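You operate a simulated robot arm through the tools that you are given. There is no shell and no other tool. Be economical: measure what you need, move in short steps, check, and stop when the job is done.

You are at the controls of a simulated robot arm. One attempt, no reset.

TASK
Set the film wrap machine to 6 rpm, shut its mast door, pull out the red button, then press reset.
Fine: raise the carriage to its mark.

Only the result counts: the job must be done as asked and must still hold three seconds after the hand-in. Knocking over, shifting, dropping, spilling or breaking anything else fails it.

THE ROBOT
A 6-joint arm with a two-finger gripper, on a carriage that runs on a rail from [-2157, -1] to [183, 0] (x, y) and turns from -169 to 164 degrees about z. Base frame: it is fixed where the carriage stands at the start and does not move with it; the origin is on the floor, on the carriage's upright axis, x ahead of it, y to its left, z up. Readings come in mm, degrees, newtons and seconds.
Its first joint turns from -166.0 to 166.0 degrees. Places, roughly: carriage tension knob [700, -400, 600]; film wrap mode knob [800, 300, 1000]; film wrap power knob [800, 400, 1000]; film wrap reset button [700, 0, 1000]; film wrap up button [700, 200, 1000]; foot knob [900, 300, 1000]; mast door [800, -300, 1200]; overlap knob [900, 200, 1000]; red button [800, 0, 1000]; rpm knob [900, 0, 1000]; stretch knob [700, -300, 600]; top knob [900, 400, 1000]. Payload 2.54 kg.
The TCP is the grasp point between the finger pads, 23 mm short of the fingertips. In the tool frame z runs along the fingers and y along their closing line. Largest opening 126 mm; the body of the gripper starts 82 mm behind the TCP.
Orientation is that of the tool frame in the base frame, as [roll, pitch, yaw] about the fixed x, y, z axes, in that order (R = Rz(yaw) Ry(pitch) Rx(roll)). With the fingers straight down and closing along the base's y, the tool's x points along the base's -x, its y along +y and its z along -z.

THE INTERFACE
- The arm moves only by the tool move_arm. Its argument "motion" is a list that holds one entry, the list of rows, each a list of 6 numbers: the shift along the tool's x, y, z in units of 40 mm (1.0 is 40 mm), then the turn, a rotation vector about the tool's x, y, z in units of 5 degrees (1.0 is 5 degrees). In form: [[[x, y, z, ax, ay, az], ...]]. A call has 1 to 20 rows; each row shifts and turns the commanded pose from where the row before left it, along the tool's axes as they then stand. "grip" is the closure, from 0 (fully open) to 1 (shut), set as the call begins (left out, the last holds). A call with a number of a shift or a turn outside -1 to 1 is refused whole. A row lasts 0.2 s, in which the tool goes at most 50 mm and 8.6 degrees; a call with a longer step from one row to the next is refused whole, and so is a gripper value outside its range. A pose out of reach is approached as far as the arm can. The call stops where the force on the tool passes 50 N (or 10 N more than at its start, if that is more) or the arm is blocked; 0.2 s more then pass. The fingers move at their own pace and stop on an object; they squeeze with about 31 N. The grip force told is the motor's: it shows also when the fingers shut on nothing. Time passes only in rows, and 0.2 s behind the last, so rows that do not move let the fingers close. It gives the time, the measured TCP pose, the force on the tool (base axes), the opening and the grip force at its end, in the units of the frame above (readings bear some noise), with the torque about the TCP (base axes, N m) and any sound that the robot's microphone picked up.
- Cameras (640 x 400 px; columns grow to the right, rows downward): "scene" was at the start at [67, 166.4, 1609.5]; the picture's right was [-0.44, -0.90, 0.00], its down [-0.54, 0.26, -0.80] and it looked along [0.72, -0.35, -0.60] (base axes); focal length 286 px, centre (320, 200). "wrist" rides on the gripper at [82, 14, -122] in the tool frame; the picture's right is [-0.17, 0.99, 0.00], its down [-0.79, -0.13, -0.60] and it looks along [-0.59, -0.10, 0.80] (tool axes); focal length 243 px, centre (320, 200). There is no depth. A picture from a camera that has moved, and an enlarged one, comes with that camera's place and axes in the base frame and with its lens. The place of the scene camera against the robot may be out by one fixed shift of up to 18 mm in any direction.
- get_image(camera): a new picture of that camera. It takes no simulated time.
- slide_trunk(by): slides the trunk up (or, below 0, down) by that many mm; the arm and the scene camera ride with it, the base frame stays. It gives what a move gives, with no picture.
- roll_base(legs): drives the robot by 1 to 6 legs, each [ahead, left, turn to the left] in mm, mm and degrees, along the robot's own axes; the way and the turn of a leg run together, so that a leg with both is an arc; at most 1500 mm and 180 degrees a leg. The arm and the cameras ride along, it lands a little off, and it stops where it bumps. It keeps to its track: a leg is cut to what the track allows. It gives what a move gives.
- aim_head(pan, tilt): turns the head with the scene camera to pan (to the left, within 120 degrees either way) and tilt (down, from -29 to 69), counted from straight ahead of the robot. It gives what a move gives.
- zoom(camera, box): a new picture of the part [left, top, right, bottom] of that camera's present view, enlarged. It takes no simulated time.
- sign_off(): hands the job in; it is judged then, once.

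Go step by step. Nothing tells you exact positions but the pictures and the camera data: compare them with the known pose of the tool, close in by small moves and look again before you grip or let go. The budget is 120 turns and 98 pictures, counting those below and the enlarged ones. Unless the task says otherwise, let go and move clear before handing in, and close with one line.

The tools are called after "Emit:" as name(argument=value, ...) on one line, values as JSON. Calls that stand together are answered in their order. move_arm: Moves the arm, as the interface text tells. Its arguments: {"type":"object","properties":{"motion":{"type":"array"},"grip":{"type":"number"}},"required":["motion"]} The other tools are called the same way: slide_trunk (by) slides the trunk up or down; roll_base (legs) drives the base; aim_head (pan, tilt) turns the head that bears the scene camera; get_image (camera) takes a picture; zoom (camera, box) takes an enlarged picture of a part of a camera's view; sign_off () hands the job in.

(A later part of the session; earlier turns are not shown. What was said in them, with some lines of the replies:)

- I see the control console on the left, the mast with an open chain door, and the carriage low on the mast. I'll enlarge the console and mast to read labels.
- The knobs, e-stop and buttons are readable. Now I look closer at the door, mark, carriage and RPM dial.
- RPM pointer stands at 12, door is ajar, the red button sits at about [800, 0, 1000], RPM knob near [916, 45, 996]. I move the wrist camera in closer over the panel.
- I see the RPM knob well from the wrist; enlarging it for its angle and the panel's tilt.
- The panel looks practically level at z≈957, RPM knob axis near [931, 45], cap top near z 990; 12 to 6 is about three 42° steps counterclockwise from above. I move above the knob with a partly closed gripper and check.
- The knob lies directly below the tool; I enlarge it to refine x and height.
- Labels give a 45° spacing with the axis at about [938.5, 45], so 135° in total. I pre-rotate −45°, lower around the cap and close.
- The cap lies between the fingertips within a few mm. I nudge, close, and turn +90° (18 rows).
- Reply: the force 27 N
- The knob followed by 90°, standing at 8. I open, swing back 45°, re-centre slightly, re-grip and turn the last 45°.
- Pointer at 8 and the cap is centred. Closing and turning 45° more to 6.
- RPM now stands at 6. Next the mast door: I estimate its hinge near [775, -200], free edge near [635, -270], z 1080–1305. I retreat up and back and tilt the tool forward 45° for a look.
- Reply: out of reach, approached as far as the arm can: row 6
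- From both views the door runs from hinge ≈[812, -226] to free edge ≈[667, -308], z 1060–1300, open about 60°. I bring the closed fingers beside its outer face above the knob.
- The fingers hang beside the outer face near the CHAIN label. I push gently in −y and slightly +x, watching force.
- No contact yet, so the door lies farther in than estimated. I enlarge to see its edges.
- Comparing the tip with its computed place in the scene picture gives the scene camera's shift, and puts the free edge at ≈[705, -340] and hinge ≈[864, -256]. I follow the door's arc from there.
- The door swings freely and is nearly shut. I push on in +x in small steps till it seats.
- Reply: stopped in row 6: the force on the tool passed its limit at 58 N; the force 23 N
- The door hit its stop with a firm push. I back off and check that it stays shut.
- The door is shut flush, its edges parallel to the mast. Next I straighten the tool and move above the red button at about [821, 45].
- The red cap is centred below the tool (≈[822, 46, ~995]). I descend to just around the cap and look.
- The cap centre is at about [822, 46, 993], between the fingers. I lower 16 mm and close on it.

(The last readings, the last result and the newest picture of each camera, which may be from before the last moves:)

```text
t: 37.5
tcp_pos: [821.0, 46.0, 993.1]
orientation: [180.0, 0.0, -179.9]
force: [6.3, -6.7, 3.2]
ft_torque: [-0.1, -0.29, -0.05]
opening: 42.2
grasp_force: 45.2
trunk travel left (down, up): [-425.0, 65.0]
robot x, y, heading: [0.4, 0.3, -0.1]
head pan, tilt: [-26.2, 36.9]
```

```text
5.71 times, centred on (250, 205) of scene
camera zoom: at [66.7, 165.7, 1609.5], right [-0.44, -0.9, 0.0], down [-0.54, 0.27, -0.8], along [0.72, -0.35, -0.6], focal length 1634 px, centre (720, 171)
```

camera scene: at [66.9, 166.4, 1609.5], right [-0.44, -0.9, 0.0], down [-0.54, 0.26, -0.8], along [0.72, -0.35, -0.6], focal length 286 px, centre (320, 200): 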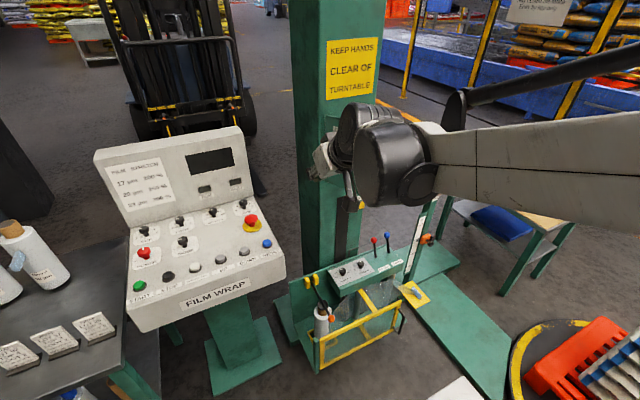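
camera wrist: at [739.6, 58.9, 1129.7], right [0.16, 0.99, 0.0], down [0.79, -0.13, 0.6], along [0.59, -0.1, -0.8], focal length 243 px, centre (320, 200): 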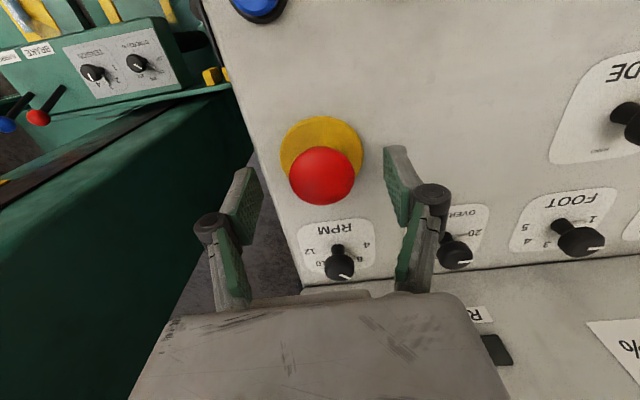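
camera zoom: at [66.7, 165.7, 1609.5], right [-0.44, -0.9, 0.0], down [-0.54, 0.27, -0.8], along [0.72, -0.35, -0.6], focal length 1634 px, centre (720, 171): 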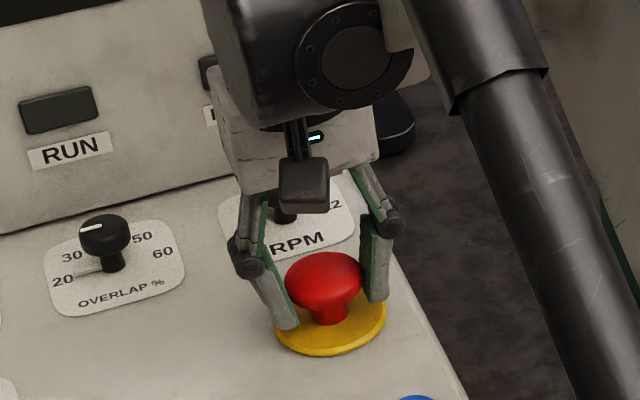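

Firm grip (42 mm). I pull straight up in small steps.

Emit:
move_arm(motion=[[[0, 0, -0.1, 0, 0, 0], [0, 0, -0.1, 0, 0, 0], [0, 0, -0.1, 0, 0, 0], [0, 0, -0.1, 0, 0, 0], [0, 0, -0.1, 0, 0, 0]]])

Emit:
zoom(camera="scene", box=[200, 170, 300, 240])

```text
t: 38.5
tcp_pos: [822.2, 46.7, 1004.4]
orientation: [-179.9, -0.4, -180.0]
force: [-0.5, 0.7, -33.5]
ft_torque: [-0.32, -0.16, -0.09]
opening: 42.7
grasp_force: 44.9
trunk travel left (down, up): [-425.0, 65.0]
robot x, y, heading: [-0.6, -2.4, -0.2]
head pan, tilt: [-26.2, 36.9]
stopped in row 5: the force on the tool passed its limit at 54 N (the readings are from after the stop); the commanded pose is now the measured one
```

```text
5.71 times, centred on (250, 205) of scene
camera zoom: at [69.2, 166.4, 1609.2], right [-0.44, -0.9, 0.0], down [-0.54, 0.27, -0.8], along [0.72, -0.35, -0.6], focal length 1634 px, centre (720, 171)
```

zoom: 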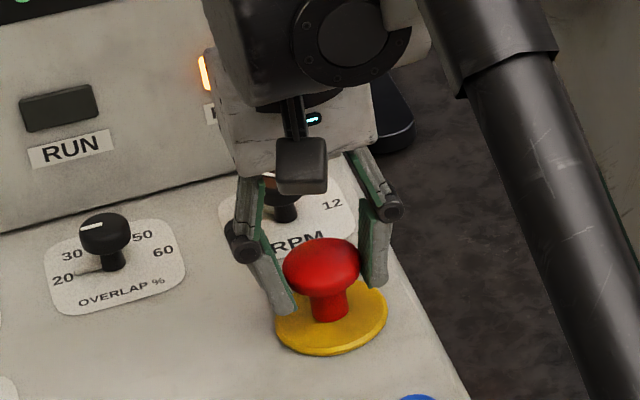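

The cap came up and the FAULT lamp lit. I release, lift clear and look.

Emit:
move_arm(motion=[[[0, 0, 0, 0, 0, 0], [0, 0, 0, 0, 0, 0], [0, 0, 0, 0, 0, 0], [0, 0, -0.9, 0, 0, 0], [0, 0, -0.9, 0, 0, 0], [0, 0, -0.9, 0, 0, 0]]], grip=0.35)

Emit:
zoom(camera="scene", box=[90, 140, 290, 265])

Emit:
get_image(camera="wrist")

```text
t: 39.9
tcp_pos: [819.6, 45.3, 1116.0]
orientation: [-179.9, -0.1, -180.0]
force: [0.3, 0.3, 0.0]
ft_torque: [0.03, -0.02, -0.03]
opening: 81.9
grasp_force: 0.1
trunk travel left (down, up): [-425.0, 65.0]
robot x, y, heading: [-2.1, 0.1, 0.0]
head pan, tilt: [-26.2, 36.9]
```

```text
3.20 times, centred on (190, 202) of scene
camera zoom: at [66.1, 166.3, 1609.5], right [-0.44, -0.9, 0.0], down [-0.54, 0.27, -0.8], along [0.72, -0.35, -0.6], focal length 915 px, centre (736, 192)
```

zoom: 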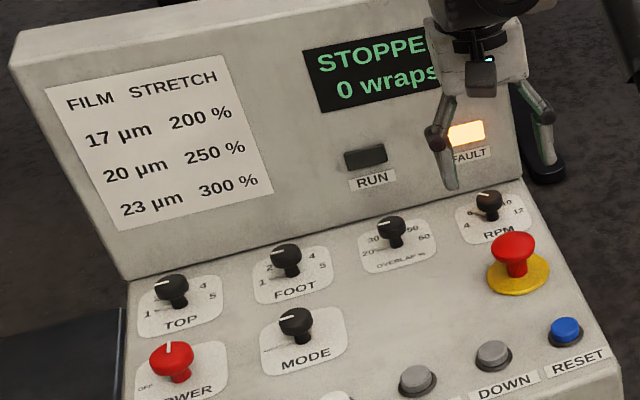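

```text
55 pictures are left
camera wrist: at [738.3, 59.0, 1237.4], right [0.16, 0.99, 0.0], down [0.79, -0.13, 0.6], along [0.59, -0.1, -0.8], focal length 243 px, centre (320, 200)
```

wrist: 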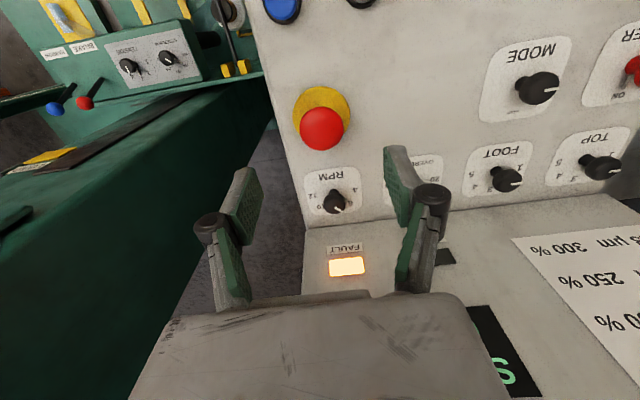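

Display and FAULT lamp are on, red button is out. Next the reset button near [711, 30]; I move above with fingers shut.

Emit:
move_arm(motion=[[[0.9, -0.1, 0, 0, 0, 0], [0.9, -0.1, 0, 0, 0, 0], [0.9, -0.1, 0, 0, 0, 0], [0, 0, 0, 0, 0, 0]]], grip=1)

Emit:
get_image(camera="wrist")

Emit:
zoom(camera="wrist", box=[260, 80, 460, 200])

```text
t: 40.9
tcp_pos: [709.5, 33.3, 1115.4]
orientation: [179.9, -0.1, -179.9]
force: [-0.9, -1.0, 0.0]
ft_torque: [0.0, -0.01, 0.0]
opening: 0.0
grasp_force: 28.4
trunk travel left (down, up): [-425.0, 65.0]
robot x, y, heading: [-4.4, 0.6, -0.3]
head pan, tilt: [-26.2, 36.9]
```

```text
54 pictures are left
camera wrist: at [629.0, 47.1, 1236.5], right [0.16, 0.99, 0.0], down [0.79, -0.13, 0.6], along [0.59, -0.1, -0.8], focal length 243 px, centre (320, 200)
```

wrist: 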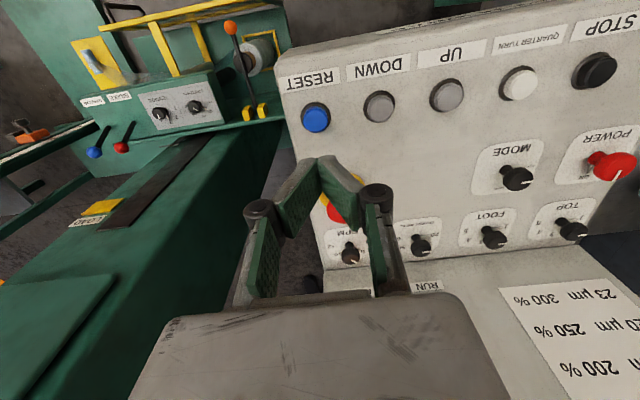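

```text
3.20 times, centred on (360, 140) of wrist
camera zoom: at [629.0, 47.1, 1236.5], right [0.16, 0.99, 0.0], down [0.79, -0.13, 0.6], along [0.59, -0.1, -0.8], focal length 776 px, centre (192, 392)
```

zoom: 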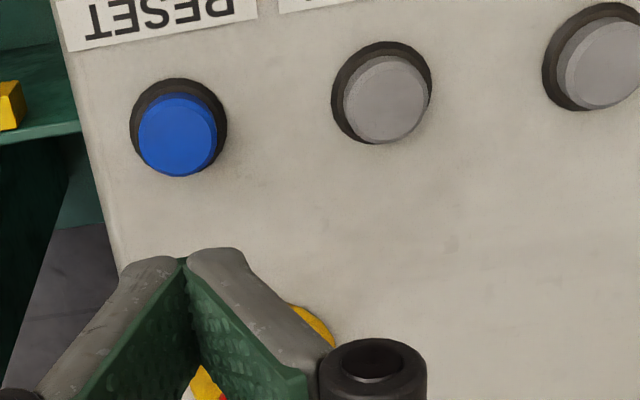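

Reset is at about [718, 26], top z≈968. I align and press down slowly.

Emit:
move_arm(motion=[[[-0.21, -0.19, 0, 0, 0, 0], [0, 0, 0.9, 0, 0, 0], [0, 0, 0.9, 0, 0, 0], [0, 0, 0.85, 0, 0, 0]]])

Emit:
zoom(camera="scene", box=[210, 190, 310, 260])

Emit:
zoom(camera="wrist", box=[240, 100, 440, 240])

```text
t: 41.9
tcp_pos: [719.1, 25.3, 1009.0]
orientation: [179.9, -0.2, -179.9]
force: [0.3, -0.5, 0.6]
ft_torque: [0.01, -0.01, -0.01]
opening: 0.0
grasp_force: 28.0
trunk travel left (down, up): [-425.0, 65.0]
robot x, y, heading: [-2.2, -4.8, -0.1]
head pan, tilt: [-26.2, 36.9]
```

```text
5.71 times, centred on (260, 225) of scene
camera zoom: at [66.3, 166.3, 1609.5], right [-0.44, -0.9, 0.0], down [-0.54, 0.27, -0.8], along [0.72, -0.35, -0.6], focal length 1634 px, centre (663, 57)
```

zoom: 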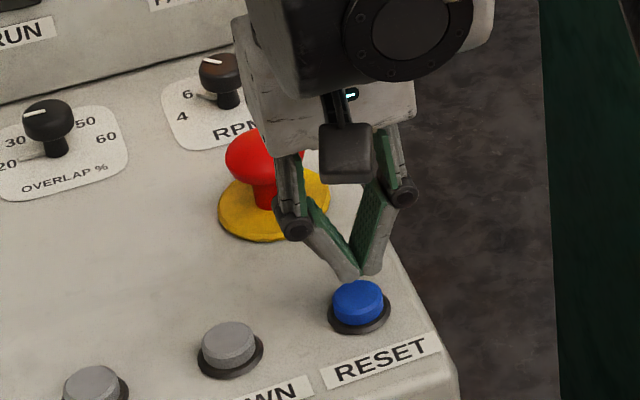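

```text
2.86 times, centred on (340, 170) of wrist
camera zoom: at [637.4, 38.7, 1129.6], right [0.16, 0.99, 0.0], down [0.79, -0.13, 0.6], along [0.59, -0.1, -0.8], focal length 693 px, centre (263, 286)
```

zoom: 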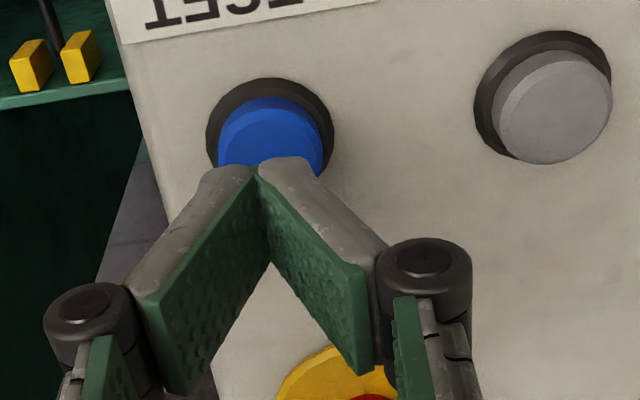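

The tip sits just above the reset button. Pressing now, then lifting.

Emit:
move_arm(motion=[[[0, 0, 0.15, 0, 0, 0], [0, 0, 0.1, 0, 0, 0], [0, 0, 0.1, 0, 0, 0], [0, 0, 0.1, 0, 0, 0], [0, 0, 0.08, 0, 0, 0], [0, 0, 0.08, 0, 0, 0], [0, 0, 0.08, 0, 0, 0]]])

Emit:
zoom(camera="scene", box=[170, 140, 330, 265])

```text
t: 43.5
tcp_pos: [720.8, 26.4, 981.4]
orientation: [-180.0, -0.1, -179.8]
force: [0.0, 0.1, 2.7]
ft_torque: [-0.01, 0.01, 0.0]
opening: 6.0
grasp_force: 28.5
trunk travel left (down, up): [-425.0, 65.0]
robot x, y, heading: [-0.4, -1.2, -0.1]
head pan, tilt: [-26.2, 36.9]
heard: click
```

```text
3.20 times, centred on (250, 202) of scene
camera zoom: at [65.9, 166.3, 1609.5], right [-0.44, -0.9, 0.0], down [-0.54, 0.27, -0.8], along [0.72, -0.35, -0.6], focal length 915 px, centre (544, 192)
```

zoom: 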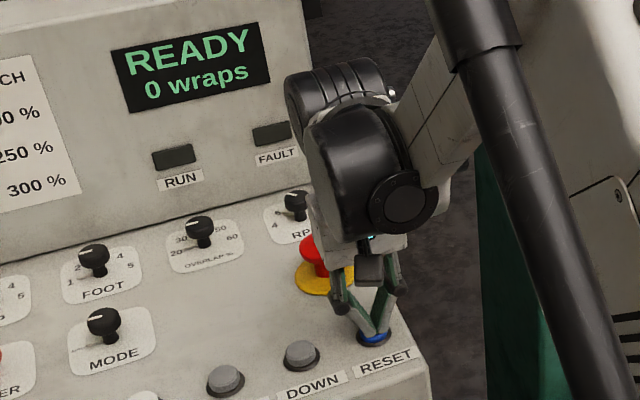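

READY shows and the fault is cleared. I lift and move above UP at about [716, 170], and look at carriage and mark.

Emit:
move_arm(motion=[[[0, 0, -0.9, 0, 0, 0], [0, 0.9, 0, 0, 0, 0], [0, 0.9, 0, 0, 0, 0], [0, 0.9, 0, 0, 0, 0], [0.1, 0.9, 0, 0, 0, 0]]])

Emit:
get_image(camera="scene")

Emit:
zoom(camera="scene", box=[290, 180, 410, 340])

Emit:
zoom(camera="wrist", box=[240, 60, 440, 240])

```text
t: 44.7
tcp_pos: [717.9, 171.0, 1016.3]
orientation: [180.0, -0.1, -179.9]
force: [0.7, -0.6, -0.3]
ft_torque: [0.0, -0.02, 0.0]
opening: 0.1
grasp_force: 29.1
trunk travel left (down, up): [-425.0, 65.0]
robot x, y, heading: [-1.7, 3.5, 0.1]
head pan, tilt: [-26.2, 36.9]
```

```text
49 pictures are left
camera scene: at [66.2, 166.3, 1609.5], right [-0.44, -0.9, 0.0], down [-0.54, 0.27, -0.8], along [0.72, -0.35, -0.6], focal length 286 px, centre (320, 200)
```

scene: 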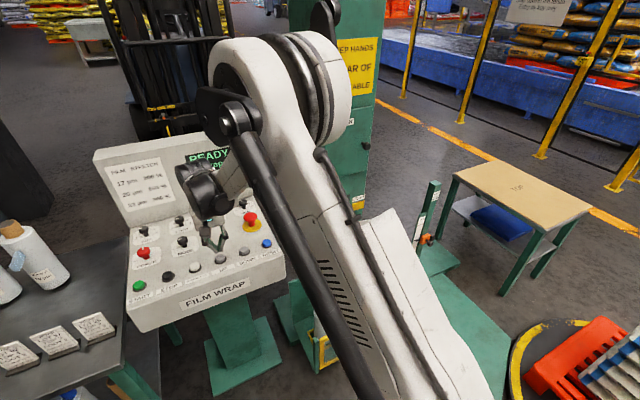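

```text
2.50 times, centred on (350, 260) of scene
camera zoom: at [66.2, 166.3, 1609.5], right [-0.44, -0.9, 0.0], down [-0.54, 0.27, -0.8], along [0.72, -0.35, -0.6], focal length 715 px, centre (245, 50)
```

zoom: 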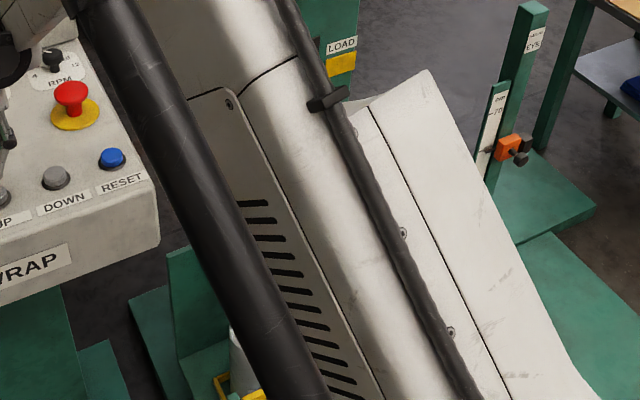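

```text
2.22 times, centred on (340, 150) of wrist
camera zoom: at [635.3, 184.7, 1138.0], right [0.16, 0.99, 0.0], down [0.79, -0.13, 0.6], along [0.59, -0.1, -0.8], focal length 539 px, centre (276, 311)
```

zoom: 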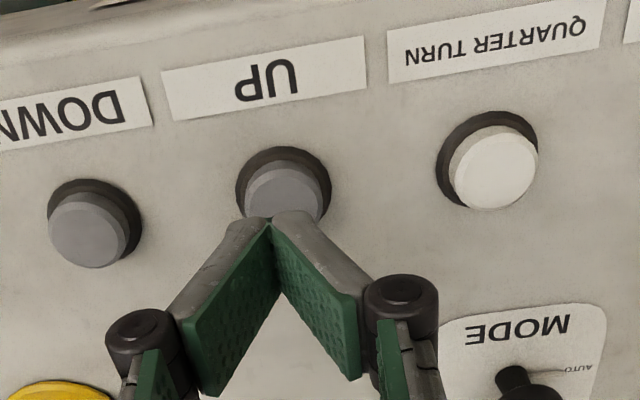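

The arm hides the carriage from the scene camera, so I yaw the gripper −30° in place to bring mast and carriage into the wrist view's left side.

Emit:
move_arm(motion=[[[0, 0, 0, 0, 0, 1], [0, 0, 0, 0, 0, 1], [0, 0, 0, 0, 0, 1], [0, 0, 0, 0, 0, 1], [0, 0, 0, 0, 0, 1], [0, 0, 0, 0, 0, 1], [0, 0, 0, 0, 0, 1]]])

Emit:
get_image(camera="wrist")

```text
t: 46.3
tcp_pos: [716.5, 170.5, 1017.6]
orientation: [-179.9, -0.2, 144.9]
force: [-0.1, -0.7, -0.1]
ft_torque: [0.02, 0.0, 0.0]
opening: 0.0
grasp_force: 28.0
trunk travel left (down, up): [-425.0, 65.0]
robot x, y, heading: [-2.8, 1.2, -0.2]
head pan, tilt: [-26.2, 36.9]
```

```text
46 pictures are left
camera wrist: at [657.5, 228.5, 1138.5], right [0.7, 0.71, 0.0], down [0.57, -0.56, 0.6], along [0.42, -0.42, -0.8], focal length 243 px, centre (320, 200)
```

wrist: 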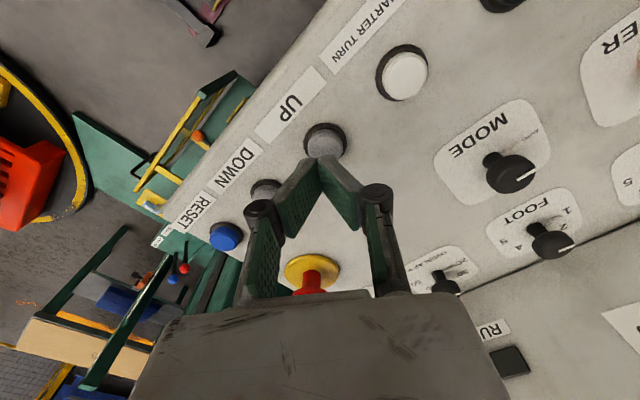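

Mostly hidden, but I can see the brake levers at the left edge. UP refined to [712, 176]; I make a short test press.

Emit:
move_arm(motion=[[[0.19, 0.05, 0, 0, 0, 0], [0, 0, 0.5, 0, 0, 0], [0, 0, 0.15, 0, 0, 0], [0, 0, 0.13, 0, 0, 0], [0, 0, 0.13, 0, 0, 0], [0, 0, 0, 0, 0, 0], [0, 0, 0, 0, 0, 0]]])

Emit:
get_image(camera="wrist")

Emit:
zoom(camera="scene", box=[90, 120, 330, 360])

```text
t: 47.9
tcp_pos: [710.6, 175.3, 981.6]
orientation: [-179.9, -0.1, 145.1]
force: [-0.8, -0.4, 3.0]
ft_torque: [-0.02, -0.01, 0.0]
opening: 6.1
grasp_force: 28.3
trunk travel left (down, up): [-425.0, 65.0]
robot x, y, heading: [-1.1, -1.9, -0.3]
head pan, tilt: [-26.2, 36.9]
heard: click
```

```text
45 pictures are left
camera wrist: at [651.6, 234.6, 1102.1], right [0.7, 0.71, 0.0], down [0.57, -0.56, 0.6], along [0.42, -0.42, -0.8], focal length 243 px, centre (320, 200)
```

wrist: 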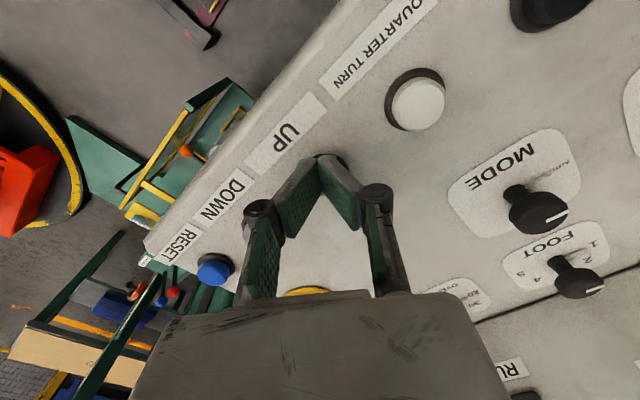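

```text
1.67 times, centred on (210, 240) of scene
camera zoom: at [65.9, 166.2, 1609.5], right [-0.44, -0.9, 0.0], down [-0.54, 0.27, -0.8], along [0.72, -0.35, -0.6], focal length 477 px, centre (503, 133)
```

zoom: 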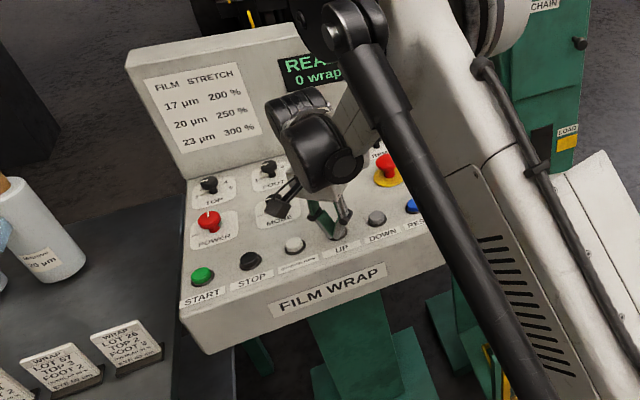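

Clicked and still held. I hold one more second and compare the same view for carriage motion.

Emit:
move_arm(motion=[[[0, 0, 0, 0, 0, 0], [0, 0, 0, 0, 0, 0], [0, 0, 0, 0, 0, 0], [0, 0, 0, 0, 0, 0], [0, 0, 0, 0, 0, 0]]])

Emit:
get_image(camera="wrist")

```text
t: 49.1
tcp_pos: [710.9, 175.6, 981.1]
orientation: [-179.8, -0.1, 145.2]
force: [0.2, 0.4, 3.4]
ft_torque: [0.0, 0.02, -0.02]
opening: 6.0
grasp_force: 28.6
trunk travel left (down, up): [-425.0, 65.0]
robot x, y, heading: [-1.0, 0.9, -0.2]
head pan, tilt: [-26.2, 36.9]
```

```text
43 pictures are left
camera wrist: at [651.7, 234.6, 1102.2], right [0.7, 0.71, 0.0], down [0.57, -0.56, 0.6], along [0.42, -0.42, -0.8], focal length 243 px, centre (320, 200)
```

wrist: 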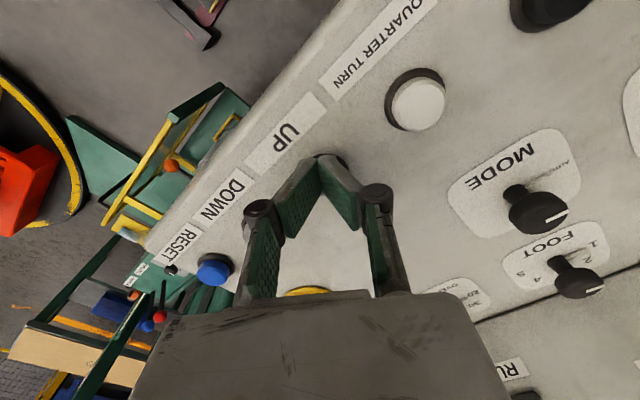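

The carriage is rising at roughly 75 mm/s. I release now and move clear to see carriage and mark.

Emit:
move_arm(motion=[[[0, 0, -1, 0, 0, 0], [0, 0, -1, 0, 0, 0], [0, 0, -1, 0, 0, 0], [0, 0, -1, 0, 0, 0], [0, 0, -1, 0, 0, 0], [0, 0, -1, 0, 0, 0], [0, 0, -1, 0, 0, 0], [0, 0, -1, 0, 0, 0], [0.82, -0.57, 0, 0, 0, 0], [0.82, -0.57, 0, 0, 0, 0], [0.82, -0.57, 0, 0, 0, 0], [0.82, -0.57, 0, 0, 0, 0]]])

Emit:
get_image(camera="scene")

Emit:
zoom(camera="scene", box=[270, 150, 430, 350])

```text
t: 51.7
tcp_pos: [551.4, 176.8, 1301.7]
orientation: [-179.9, -0.1, 145.1]
force: [-0.1, 0.3, 0.5]
ft_torque: [0.02, -0.06, 0.0]
opening: 0.0
grasp_force: 28.0
trunk travel left (down, up): [-425.0, 65.0]
robot x, y, heading: [1.1, 1.9, -0.0]
head pan, tilt: [-26.2, 36.9]
```

```text
42 pictures are left
camera scene: at [59.5, 152.9, 1615.9], right [-0.58, -0.81, 0.0], down [-0.44, 0.31, -0.84], along [0.69, -0.49, -0.54], focal length 286 px, centre (320, 200)
```

scene: 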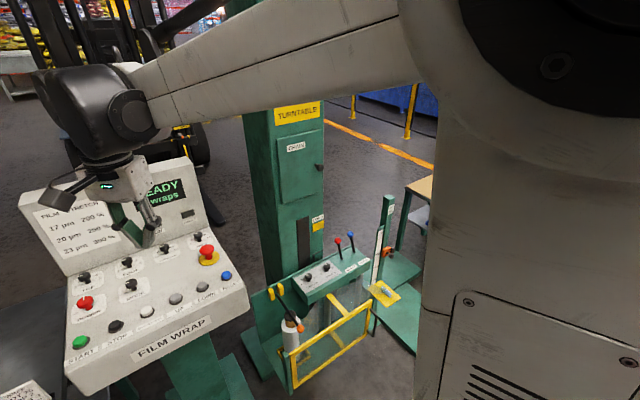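

```text
2.00 times, centred on (350, 250) of scene
camera zoom: at [59.5, 152.9, 1615.9], right [-0.58, -0.81, 0.0], down [-0.44, 0.31, -0.84], along [0.69, -0.49, -0.54], focal length 572 px, centre (260, 100)
```

zoom: 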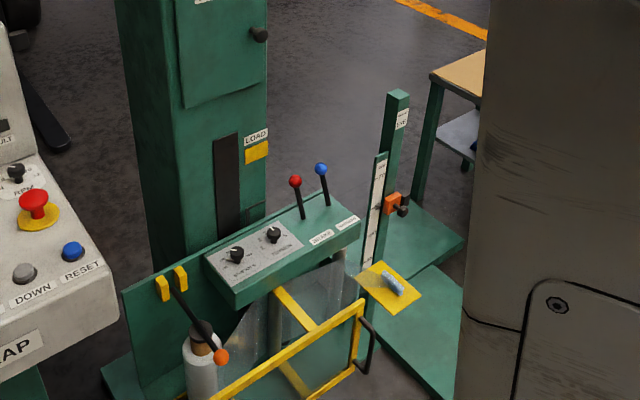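

The carriage has risen part way toward the yellow LOAD mark. The head got nudged a bit by the arm; I enlarge to find the carriage's reference edge.

Emit:
zoom(camera="scene", box=[300, 200, 380, 290])

Emit:
get_image(camera="wrist")

```text
4.44 times, centred on (340, 245) of scene
camera zoom: at [59.5, 152.9, 1615.9], right [-0.58, -0.81, 0.0], down [-0.44, 0.31, -0.84], along [0.69, -0.49, -0.54], focal length 1271 px, centre (231, 0)
```

zoom: 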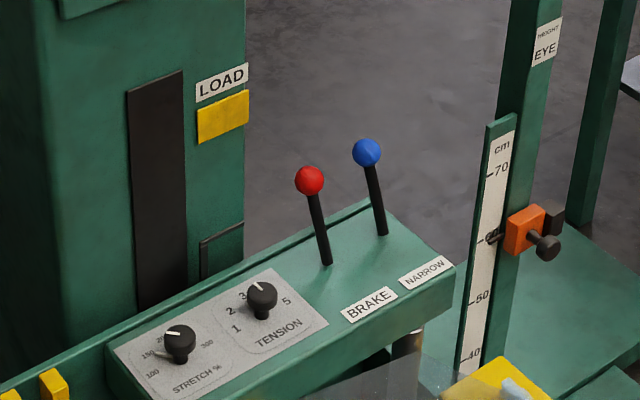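

```text
39 pictures are left
camera wrist: at [492.7, 235.6, 1423.0], right [0.7, 0.71, 0.0], down [0.57, -0.56, 0.6], along [0.42, -0.42, -0.8], focal length 243 px, centre (320, 200)
```

wrist: 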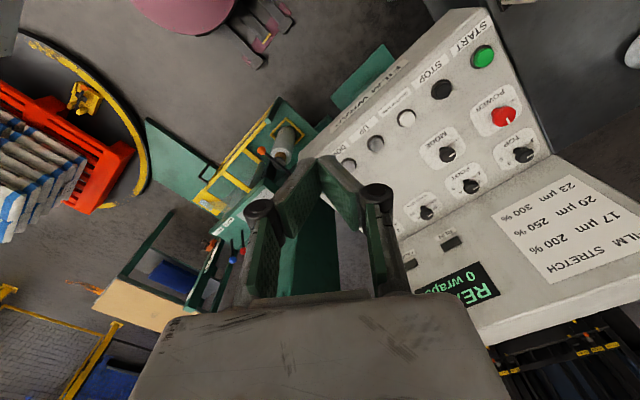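

A thin dark bracket on the carriage forms a pointer about 125 mm below the yellow LOAD mark; speed about 50 mm/s. I unyaw, return above UP and will press for about 1.8 s.

Emit:
move_arm(motion=[[[0, 0, 0, 0, 0, -1], [0, 0, 0, 0, 0, -1], [0, 0, 0, 0, 0, -1], [0, 0, 0, 0, 0, -1], [0, 0, 0, 0, 0, -1], [0, 0, 0, 0, 0, -1], [0, 0, 0, 0, 0, -1], [-0.5, 0, 0.9, 0, 0, 0], [-0.5, 0, 0.9, 0, 0, 0], [-0.5, 0, 0.9, 0, 0, 0], [-0.5, 0, 0.9, 0, 0, 0], [-0.5, 0, 0.9, 0, 0, 0], [-0.5, 0, 0.9, 0, 0, 0], [-0.5, 0, 0.9, 0, 0, 0], [-0.5, 0, 0.8, 0, 0, 0]]])

Emit:
get_image(camera="wrist")

```text
t: 54.9
tcp_pos: [711.5, 176.4, 1016.9]
orientation: [180.0, -0.1, -179.9]
force: [0.5, -0.6, 0.6]
ft_torque: [-0.01, 0.0, 0.01]
opening: 0.1
grasp_force: 28.3
trunk travel left (down, up): [-425.0, 65.0]
robot x, y, heading: [-5.1, 1.5, -0.1]
head pan, tilt: [-26.2, 36.9]
```

```text
38 pictures are left
camera wrist: at [630.4, 191.0, 1138.0], right [0.16, 0.99, 0.0], down [0.79, -0.13, 0.6], along [0.59, -0.1, -0.8], focal length 243 px, centre (320, 200)
```

wrist: 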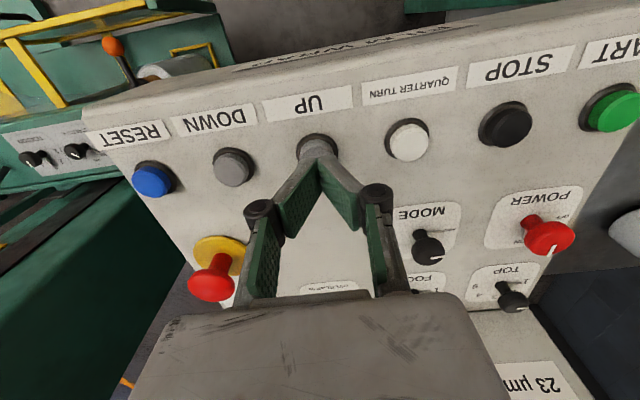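

Tip is right over UP. I press for about 1.7 s, lift, and shift to y≈−20 to view the mark with the wrist camera.

Emit:
move_arm(motion=[[[0, 0, 0.5, 0, 0, 0], [0, 0, 0.15, 0, 0, 0], [0, 0, 0.13, 0, 0, 0], [0, 0, 0.13, 0, 0, 0], [0, 0, 0, 0, 0, 0], [0, 0, 0, 0, 0, 0], [0, 0, 0, 0, 0, 0], [0, 0, 0, 0, 0, 0], [0, 0, 0, 0, 0, 0], [0, 0, 0, 0, 0, 0], [0, 0, 0, 0, 0, 0], [0, 0, -0.91, 0, 0, 0], [0, -0.98, 0, 0, 0, 0], [0, -0.98, 0, 0, 0, 0], [0, -0.98, 0, 0, 0, 0], [0, -0.98, 0, 0, 0, 0], [0, -0.98, 0, 0, 0, 0]]])

Emit:
get_image(camera="wrist")

Emit:
get_image(camera="scene")

```text
t: 58.5
tcp_pos: [711.9, -19.8, 1017.9]
orientation: [180.0, -0.1, -179.9]
force: [-0.3, 0.1, -0.1]
ft_torque: [0.0, 0.04, 0.03]
opening: 0.0
grasp_force: 28.5
trunk travel left (down, up): [-425.0, 65.0]
robot x, y, heading: [-2.4, -0.1, 0.2]
head pan, tilt: [-26.2, 36.9]
heard: click
```

```text
37 pictures are left
camera wrist: at [630.2, -6.0, 1138.3], right [0.16, 0.99, 0.0], down [0.79, -0.13, 0.6], along [0.59, -0.1, -0.8], focal length 243 px, centre (320, 200)
```

wrist: 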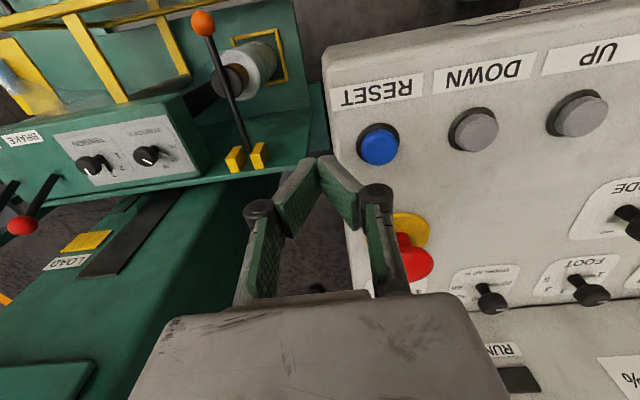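

```text
36 pictures are left
camera scene: at [66.1, 166.3, 1609.5], right [-0.44, -0.9, 0.0], down [-0.54, 0.27, -0.8], along [0.72, -0.35, -0.6], focal length 286 px, centre (320, 200)
```

scene: 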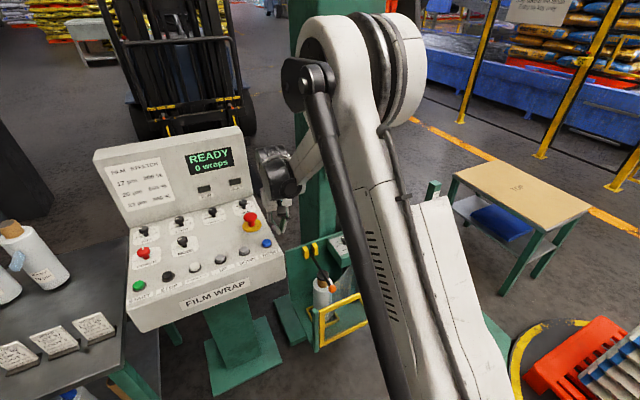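

Carriage is close to the mark. I enlarge that area.

Emit:
zoom(camera="wrist", box=[0, 120, 210, 290])

```text
2.35 times, centred on (105, 205) of wrist
camera zoom: at [630.2, -6.0, 1138.3], right [0.16, 0.99, 0.0], down [0.79, -0.13, 0.6], along [0.59, -0.1, -0.8], focal length 571 px, centre (826, 188)
```

zoom: 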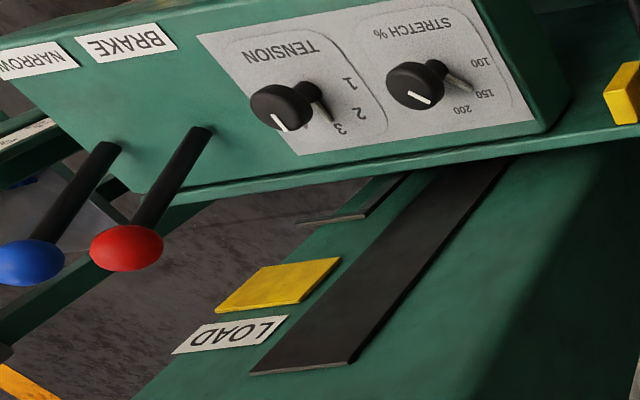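

The bracket's bar is about 50 mm below the mark's middle. I go back, press with a 0.6 s hold, and view again.

Emit:
move_arm(motion=[[[0, 0.98, 0, 0, 0, 0], [0, 0.98, 0, 0, 0, 0], [0, 0.98, 0, 0, 0, 0], [0, 0.98, 0, 0, 0, 0], [0, 0.98, 0, 0, 0, 0], [0, 0, 0.5, 0, 0, 0], [0, 0, 0.15, 0, 0, 0], [0, 0, 0.13, 0, 0, 0], [0, 0, 0.13, 0, 0, 0], [0, 0, 0, 0, 0, 0], [0, 0, 0, 0, 0, 0], [0, 0, 0, 0, 0, 0], [0, 0, -0.91, 0, 0, 0], [0, -0.98, 0, 0, 0, 0], [0, -0.98, 0, 0, 0, 0], [0, -0.98, 0, 0, 0, 0], [0, -0.98, 0, 0, 0, 0], [0, -0.98, 0, 0, 0, 0]]])

Emit:
zoom(camera="wrist", box=[0, 120, 210, 290])

```text
t: 62.3
tcp_pos: [711.0, -20.2, 1017.9]
orientation: [180.0, -0.2, -179.9]
force: [0.1, -1.2, -0.3]
ft_torque: [0.01, -0.02, 0.02]
opening: 0.0
grasp_force: 27.9
trunk travel left (down, up): [-425.0, 65.0]
robot x, y, heading: [-2.1, -0.2, 0.0]
head pan, tilt: [-26.2, 36.9]
heard: click
```

```text
2.35 times, centred on (105, 205) of wrist
camera zoom: at [630.0, -6.7, 1138.6], right [0.16, 0.99, 0.0], down [0.79, -0.13, 0.6], along [0.59, -0.1, -0.8], focal length 571 px, centre (826, 188)
```

zoom: 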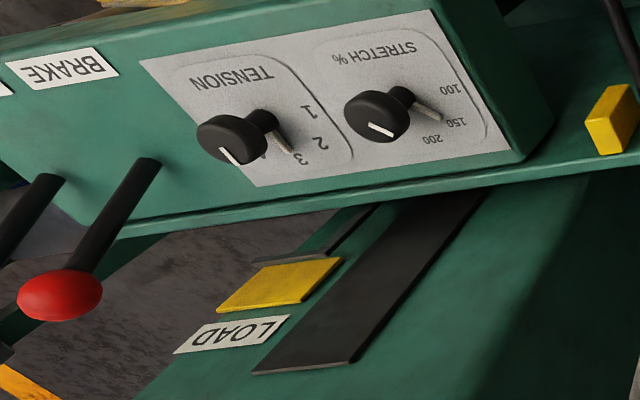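

The bar has reached the mark's lower edge in this slanted view. To judge it without parallax I back off and tilt the wrist camera to look nearly level at the mark.

Emit:
move_arm(motion=[[[0.88, -0.58, 0.07, 0, 0, 0], [0.88, -0.58, 0.07, 0, 0, 0], [0.88, -0.58, 0.07, 0, 0, 0], [0.88, -0.58, 0.07, 0, 0, 0], [0.88, -0.58, 0.07, 0, 0, 0], [0.88, -0.58, 0.07, 0, 0, 0], [0, 0, 0, 0, -1, 0], [0, 0, 0, 0, -1, 0], [0, 0, 0, 0, -1, 0], [0, 0, 0, 0, -1, 0], [0, 0, 0, 0, -1, 0], [0, 0, 0, 0, -1, 0], [0, 0, 0, 0, -1, 0], [0, 0, 0, 0, -1, 0], [0, 0, 0, 0, -1, 0]]])

Emit:
get_image(camera="wrist")

Emit:
zoom(camera="wrist", box=[150, 110, 270, 230])

```text
t: 65.5
tcp_pos: [518.2, -168.0, 1049.2]
orientation: [179.9, 44.8, -179.9]
force: [0.1, 0.0, 1.3]
ft_torque: [-0.01, 0.03, 0.0]
opening: 0.0
grasp_force: 28.1
out of reach, approached as far as the arm can: row 13, 14, 15
trunk travel left (down, up): [-425.0, 65.0]
robot x, y, heading: [-3.6, -0.4, -0.0]
head pan, tilt: [-26.2, 36.9]
```

```text
33 pictures are left
camera wrist: at [375.2, -154.7, 1076.9], right [0.12, 0.99, 0.12], down [0.14, -0.13, 0.98], along [0.98, -0.1, -0.16], focal length 243 px, centre (320, 200)
```

wrist: 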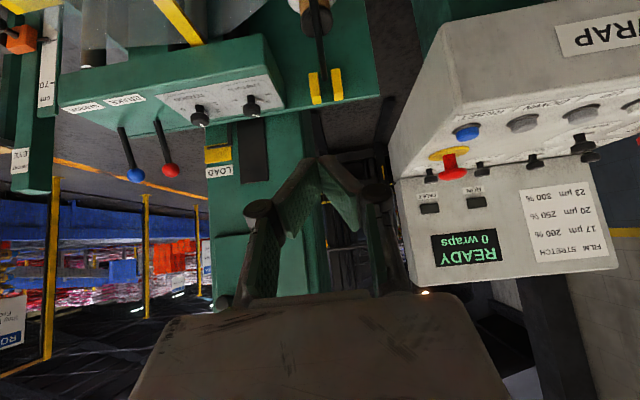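

```text
3.33 times, centred on (210, 170) of wrist
camera zoom: at [375.2, -154.7, 1076.9], right [0.12, 0.99, 0.12], down [0.14, -0.13, 0.98], along [0.98, -0.1, -0.16], focal length 809 px, centre (687, 300)
```

zoom: 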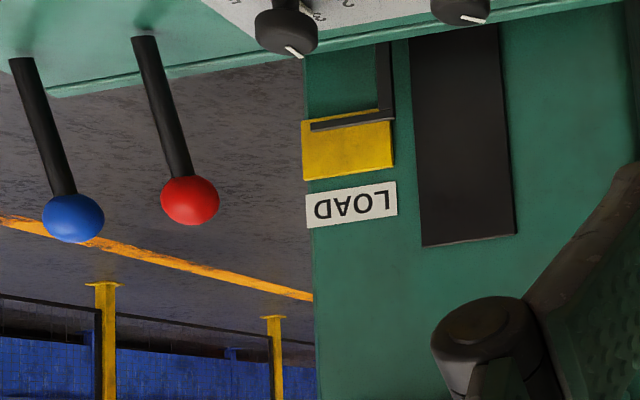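

A clear view: the bar overlaps the mark's lower part, about 10–12 mm below its middle. I straighten the tool and check the pose before a short tap.

Emit:
move_arm(motion=[[[0, 0, 0, 0, 1, 0], [0, 0, 0, 0, 1, 0], [0, 0, 0, 0, 1, 0], [0, 0, 0, 0, 1, 0], [0, 0, 0, 0, 1, 0], [0, 0, 0, 0, 1, 0], [0, 0, 0, 0, 1, 0], [0, 0, 0, 0, 1, 0], [0, 0, 0, 0, 0.96, 0]]])

```text
t: 67.5
tcp_pos: [519.0, -168.0, 1049.0]
orientation: [180.0, -0.1, -179.9]
force: [-0.6, 0.5, -0.2]
ft_torque: [0.0, 0.02, 0.05]
opening: 0.0
grasp_force: 28.1
trunk travel left (down, up): [-425.0, 65.0]
robot x, y, heading: [-1.2, 0.4, -0.1]
head pan, tilt: [-26.2, 36.9]
```

Pose is (519, −168, 1049). I go back above UP.

Emit:
move_arm(motion=[[[-0.535, 0.957, 0, 0, 0, 0], [-0.535, 0.957, 0, 0, 0, 0], [-0.535, 0.957, 0, 0, 0, 0], [-0.535, 0.957, 0, 0, 0, 0], [-0.535, 0.957, 0, 0, 0, 0], [-0.535, 0.957, 0, 0, 0, 0], [-0.535, 0.957, 0, 0, 0, 0], [-0.535, 0.957, 0, 0, 0, 0], [-0.535, 0.957, 0, 0, 0, 0], [0, 0, 0.8, 0, 0, 0]]])

Emit:
zoom(camera="wrist", box=[240, 60, 440, 240])

```text
t: 69.7
tcp_pos: [711.1, 176.2, 1016.1]
orientation: [-180.0, 0.0, -180.0]
force: [0.2, -0.2, -0.4]
ft_torque: [-0.02, -0.01, -0.03]
opening: 0.1
grasp_force: 29.1
trunk travel left (down, up): [-425.0, 65.0]
robot x, y, heading: [-0.8, -0.4, -0.0]
head pan, tilt: [-26.2, 36.9]
```

```text
2.22 times, centred on (340, 150) of wrist
camera zoom: at [629.6, 190.7, 1137.5], right [0.17, 0.99, 0.0], down [0.79, -0.13, 0.6], along [0.59, -0.1, -0.8], focal length 539 px, centre (276, 311)
```

zoom: 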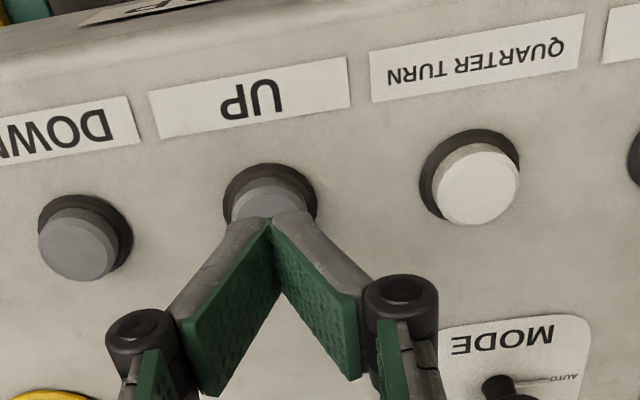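

Aligned over UP. A short tap with no hold, then lift.

Emit:
move_arm(motion=[[[0, 0, 0.5, 0, 0, 0], [0, 0, 0.13, 0, 0, 0], [0, 0, 0.12, 0, 0, 0], [0, 0, 0.13, 0, 0, 0], [0, 0, -0.13, 0, 0, 0], [0, 0, -0.75, 0, 0, 0], [0, -0.98, 0, 0, 0, 0], [0, -0.98, 0, 0, 0, 0], [0, -0.98, 0, 0, 0, 0], [0, -0.98, 0, 0, 0, 0], [0, -0.98, 0, 0, 0, 0]]])

Emit:
zoom(camera="wrist", box=[0, 120, 210, 290])

```text
t: 72.1
tcp_pos: [712.3, -20.0, 1016.1]
orientation: [179.9, 0.0, -179.9]
force: [-0.1, 0.0, -0.5]
ft_torque: [0.03, -0.01, 0.0]
opening: 0.0
grasp_force: 28.4
trunk travel left (down, up): [-425.0, 65.0]
robot x, y, heading: [-0.7, 4.4, -0.2]
head pan, tilt: [-26.2, 36.9]
heard: click
```

```text
2.35 times, centred on (105, 205) of wrist
camera zoom: at [629.8, -5.9, 1138.1], right [0.16, 0.99, 0.0], down [0.79, -0.13, 0.6], along [0.59, -0.1, -0.8], focal length 571 px, centre (826, 188)
```

zoom: 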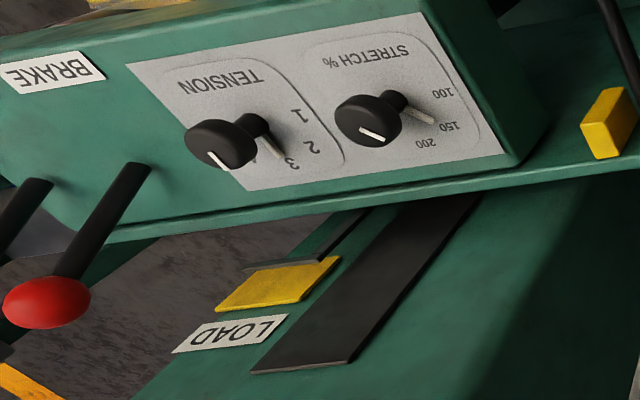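

The tap raised it by about 9 mm; it should now be within a few mm of the middle. I check with the level view again.

Emit:
move_arm(motion=[[[0.88, -0.58, -0.13, 0, 0, 0], [0.88, -0.58, -0.13, 0, 0, 0], [0.88, -0.58, -0.13, 0, 0, 0], [0.88, -0.58, -0.13, 0, 0, 0], [0.88, -0.58, -0.13, 0, 0, 0], [0.4, -0.58, -0.13, 0, 0, 0], [0, 0, 0, 0, -1, 0], [0, 0, 0, 0, -1, 0], [0, 0, 0, 0, -1, 0], [0, 0, 0, 0, -1, 0], [0, 0, 0, 0, -1, 0], [0, 0, 0, 0, -1, 0], [0, 0, 0, 0, -1, 0], [0, 0, 0, 0, -1, 0], [0, 0, 0, 0, -0.96, 0]]])

Emit:
zoom(camera="wrist", box=[180, 120, 250, 190])

```text
t: 75.3
tcp_pos: [520.8, -159.7, 1051.1]
orientation: [-179.9, 44.7, -179.9]
force: [0.1, 1.0, -1.2]
ft_torque: [-0.01, -0.02, -0.02]
opening: 0.0
grasp_force: 28.0
trunk travel left (down, up): [-425.0, 65.0]
robot x, y, heading: [-0.3, -1.6, -0.0]
head pan, tilt: [-26.2, 36.9]
```

```text
5.71 times, centred on (215, 155) of wrist
camera zoom: at [376.8, -145.5, 1078.0], right [0.12, 0.99, 0.12], down [0.14, -0.13, 0.98], along [0.98, -0.1, -0.15], focal length 1386 px, centre (920, 457)
```

zoom: 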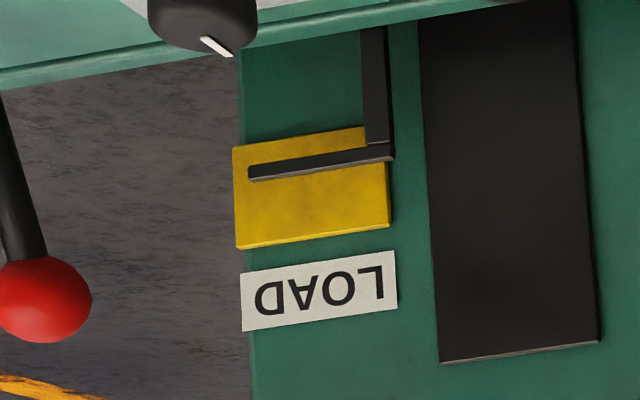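

Bar centre is still about 6–8 mm below the mark's middle; the last tap moved about 6 mm. I repeat the same tap.

Emit:
move_arm(motion=[[[0, 0, 0, 0, 1, 0], [0, 0, 0, 0, 1, 0], [0, 0, 0, 0, 1, 0], [0, 0, 0, 0, 1, 0], [0, 0, 0, 0, 1, 0], [0, 0, 0, 0, 1, 0], [0, 0, 0, 0, 1, 0], [0, 0, 0, 0, 1, 0], [0, 0, 0, 0, 0.94, 0]]])

Emit:
move_arm(motion=[[[-0.53, 0.933, 0, 0, 0, 0], [-0.53, 0.933, 0, 0, 0, 0], [-0.53, 0.933, 0, 0, 0, 0], [-0.53, 0.933, 0, 0, 0, 0], [-0.53, 0.933, 0, 0, 0, 0], [-0.53, 0.933, 0, 0, 0, 0], [-0.53, 0.933, 0, 0, 0, 0], [-0.53, 0.933, 0, 0, 0, 0], [-0.53, 0.933, 0, 0, 0, 0], [0, 0, 0.87, 0, 0, 0]]])

```text
t: 77.3
tcp_pos: [520.5, -158.3, 1048.2]
orientation: [179.9, 0.1, 179.9]
force: [0.4, -0.1, 0.0]
ft_torque: [-0.01, 0.01, 0.0]
opening: 0.0
grasp_force: 28.7
trunk travel left (down, up): [-425.0, 65.0]
robot x, y, heading: [2.6, 0.3, 0.1]
head pan, tilt: [-26.2, 36.9]
```

```text
t: 79.5
tcp_pos: [711.5, 177.7, 1012.9]
orientation: [179.9, 0.0, -180.0]
force: [-0.5, 0.2, -0.6]
ft_torque: [-0.01, -0.01, 0.0]
opening: 0.1
grasp_force: 28.0
trunk travel left (down, up): [-425.0, 65.0]
robot x, y, heading: [3.5, -3.1, 0.1]
head pan, tilt: [-26.2, 36.9]
```

In place, 3 mm lower than last time, so I shorten the approach and tap; then return to the level view.

Emit:
move_arm(motion=[[[0, 0, 0.42, 0, 0, 0], [0, 0, 0.13, 0, 0, 0], [0, 0, 0.12, 0, 0, 0], [0, 0, 0.13, 0, 0, 0], [0, 0, -0.13, 0, 0, 0], [0, 0, -0.75, 0, 0, 0], [0.53, -0.933, -0.1, 0, 0, 0], [0.53, -0.933, -0.1, 0, 0, 0], [0.53, -0.933, -0.1, 0, 0, 0], [0.53, -0.933, -0.1, 0, 0, 0], [0.53, -0.933, -0.1, 0, 0, 0], [0.53, -0.933, -0.1, 0, 0, 0], [0.53, -0.933, -0.1, 0, 0, 0], [0.53, -0.933, -0.1, 0, 0, 0], [0.53, -0.933, -0.1, 0, 0, 0]]])

Emit:
move_arm(motion=[[[0, 0, 0, 0, -1, 0], [0, 0, 0, 0, -1, 0], [0, 0, 0, 0, -1, 0], [0, 0, 0, 0, -1, 0], [0, 0, 0, 0, -1, 0], [0, 0, 0, 0, -1, 0], [0, 0, 0, 0, -1, 0], [0, 0, 0, 0, -1, 0], [0, 0, 0, 0, -0.94, 0]]])

Emit:
zoom(camera="wrist", box=[180, 120, 250, 190])

```text
t: 82.7
tcp_pos: [519.8, -158.2, 1054.1]
orientation: [-179.9, 0.1, -179.9]
force: [0.3, -0.7, 1.0]
ft_torque: [0.01, -0.02, -0.02]
opening: 0.0
grasp_force: 28.5
trunk travel left (down, up): [-425.0, 65.0]
robot x, y, heading: [-3.4, -0.5, 0.4]
head pan, tilt: [-26.2, 36.9]
heard: click
```

```text
t: 84.7
tcp_pos: [519.9, -158.1, 1052.2]
orientation: [180.0, 44.8, 180.0]
force: [0.1, 0.8, -0.1]
ft_torque: [0.01, -0.03, 0.01]
opening: 0.0
grasp_force: 28.3
trunk travel left (down, up): [-425.0, 65.0]
robot x, y, heading: [2.2, 1.3, -0.1]
head pan, tilt: [-26.2, 36.9]
```

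```text
5.71 times, centred on (215, 155) of wrist
camera zoom: at [376.1, -145.3, 1079.9], right [0.12, 0.99, 0.12], down [0.14, -0.13, 0.98], along [0.98, -0.1, -0.15], focal length 1386 px, centre (920, 457)
```

zoom: 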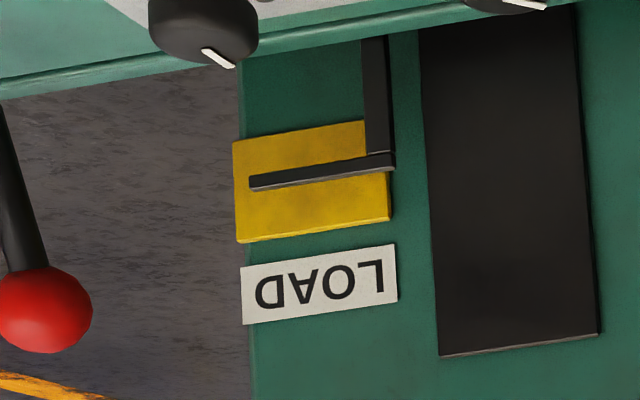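

The bar now lies at the middle of the LOAD mark once parallax is allowed for. A last check of the console and door before handing in.

Emit:
get_image(camera="scene")

Emit:
zoom(camera="scene", box=[90, 120, 290, 245])

Emit:
get_image(camera="wrist")

```text
27 pictures are left
camera scene: at [66.3, 166.3, 1609.5], right [-0.44, -0.9, 0.0], down [-0.54, 0.27, -0.8], along [0.72, -0.35, -0.6], focal length 286 px, centre (320, 200)
```

scene: 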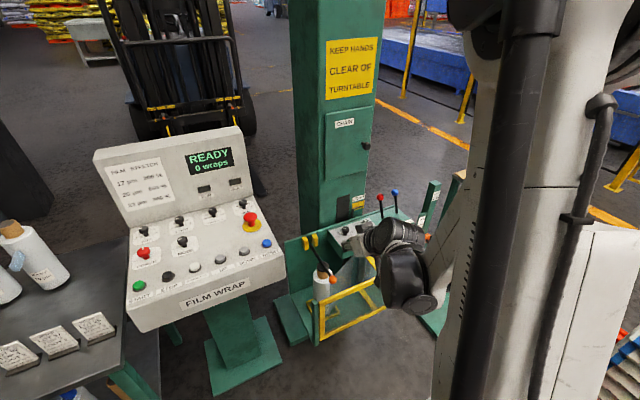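

```text
3.20 times, centred on (190, 182) of scene
camera zoom: at [66.3, 166.3, 1609.5], right [-0.44, -0.9, 0.0], down [-0.54, 0.27, -0.8], along [0.72, -0.35, -0.6], focal length 915 px, centre (736, 256)
```

zoom: 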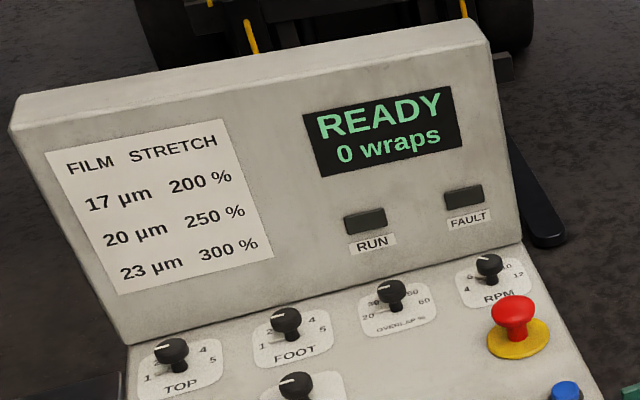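

```text
25 pictures are left
camera wrist: at [376.1, -145.3, 1079.9], right [0.12, 0.99, 0.12], down [0.14, -0.13, 0.98], along [0.98, -0.1, -0.15], focal length 243 px, centre (320, 200)
```

wrist: 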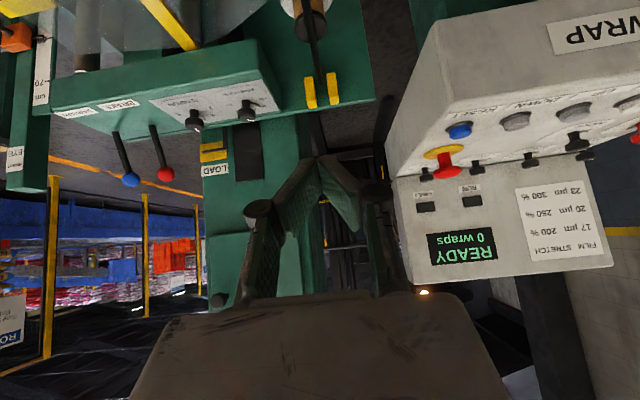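

RPM stands at 6, the door is shut, the red button is out, READY is lit, the carriage is at its mark and the arm is clear, so I hand in.

Emit:
sign_off()

```text
The job is handed in.
```

I set the machine to 6 rpm, shut the mast door, pulled out the red button and pressed reset. I then raised the carriage to its LOAD mark; by camera it is within about 1–2 mm of the mark's middle.
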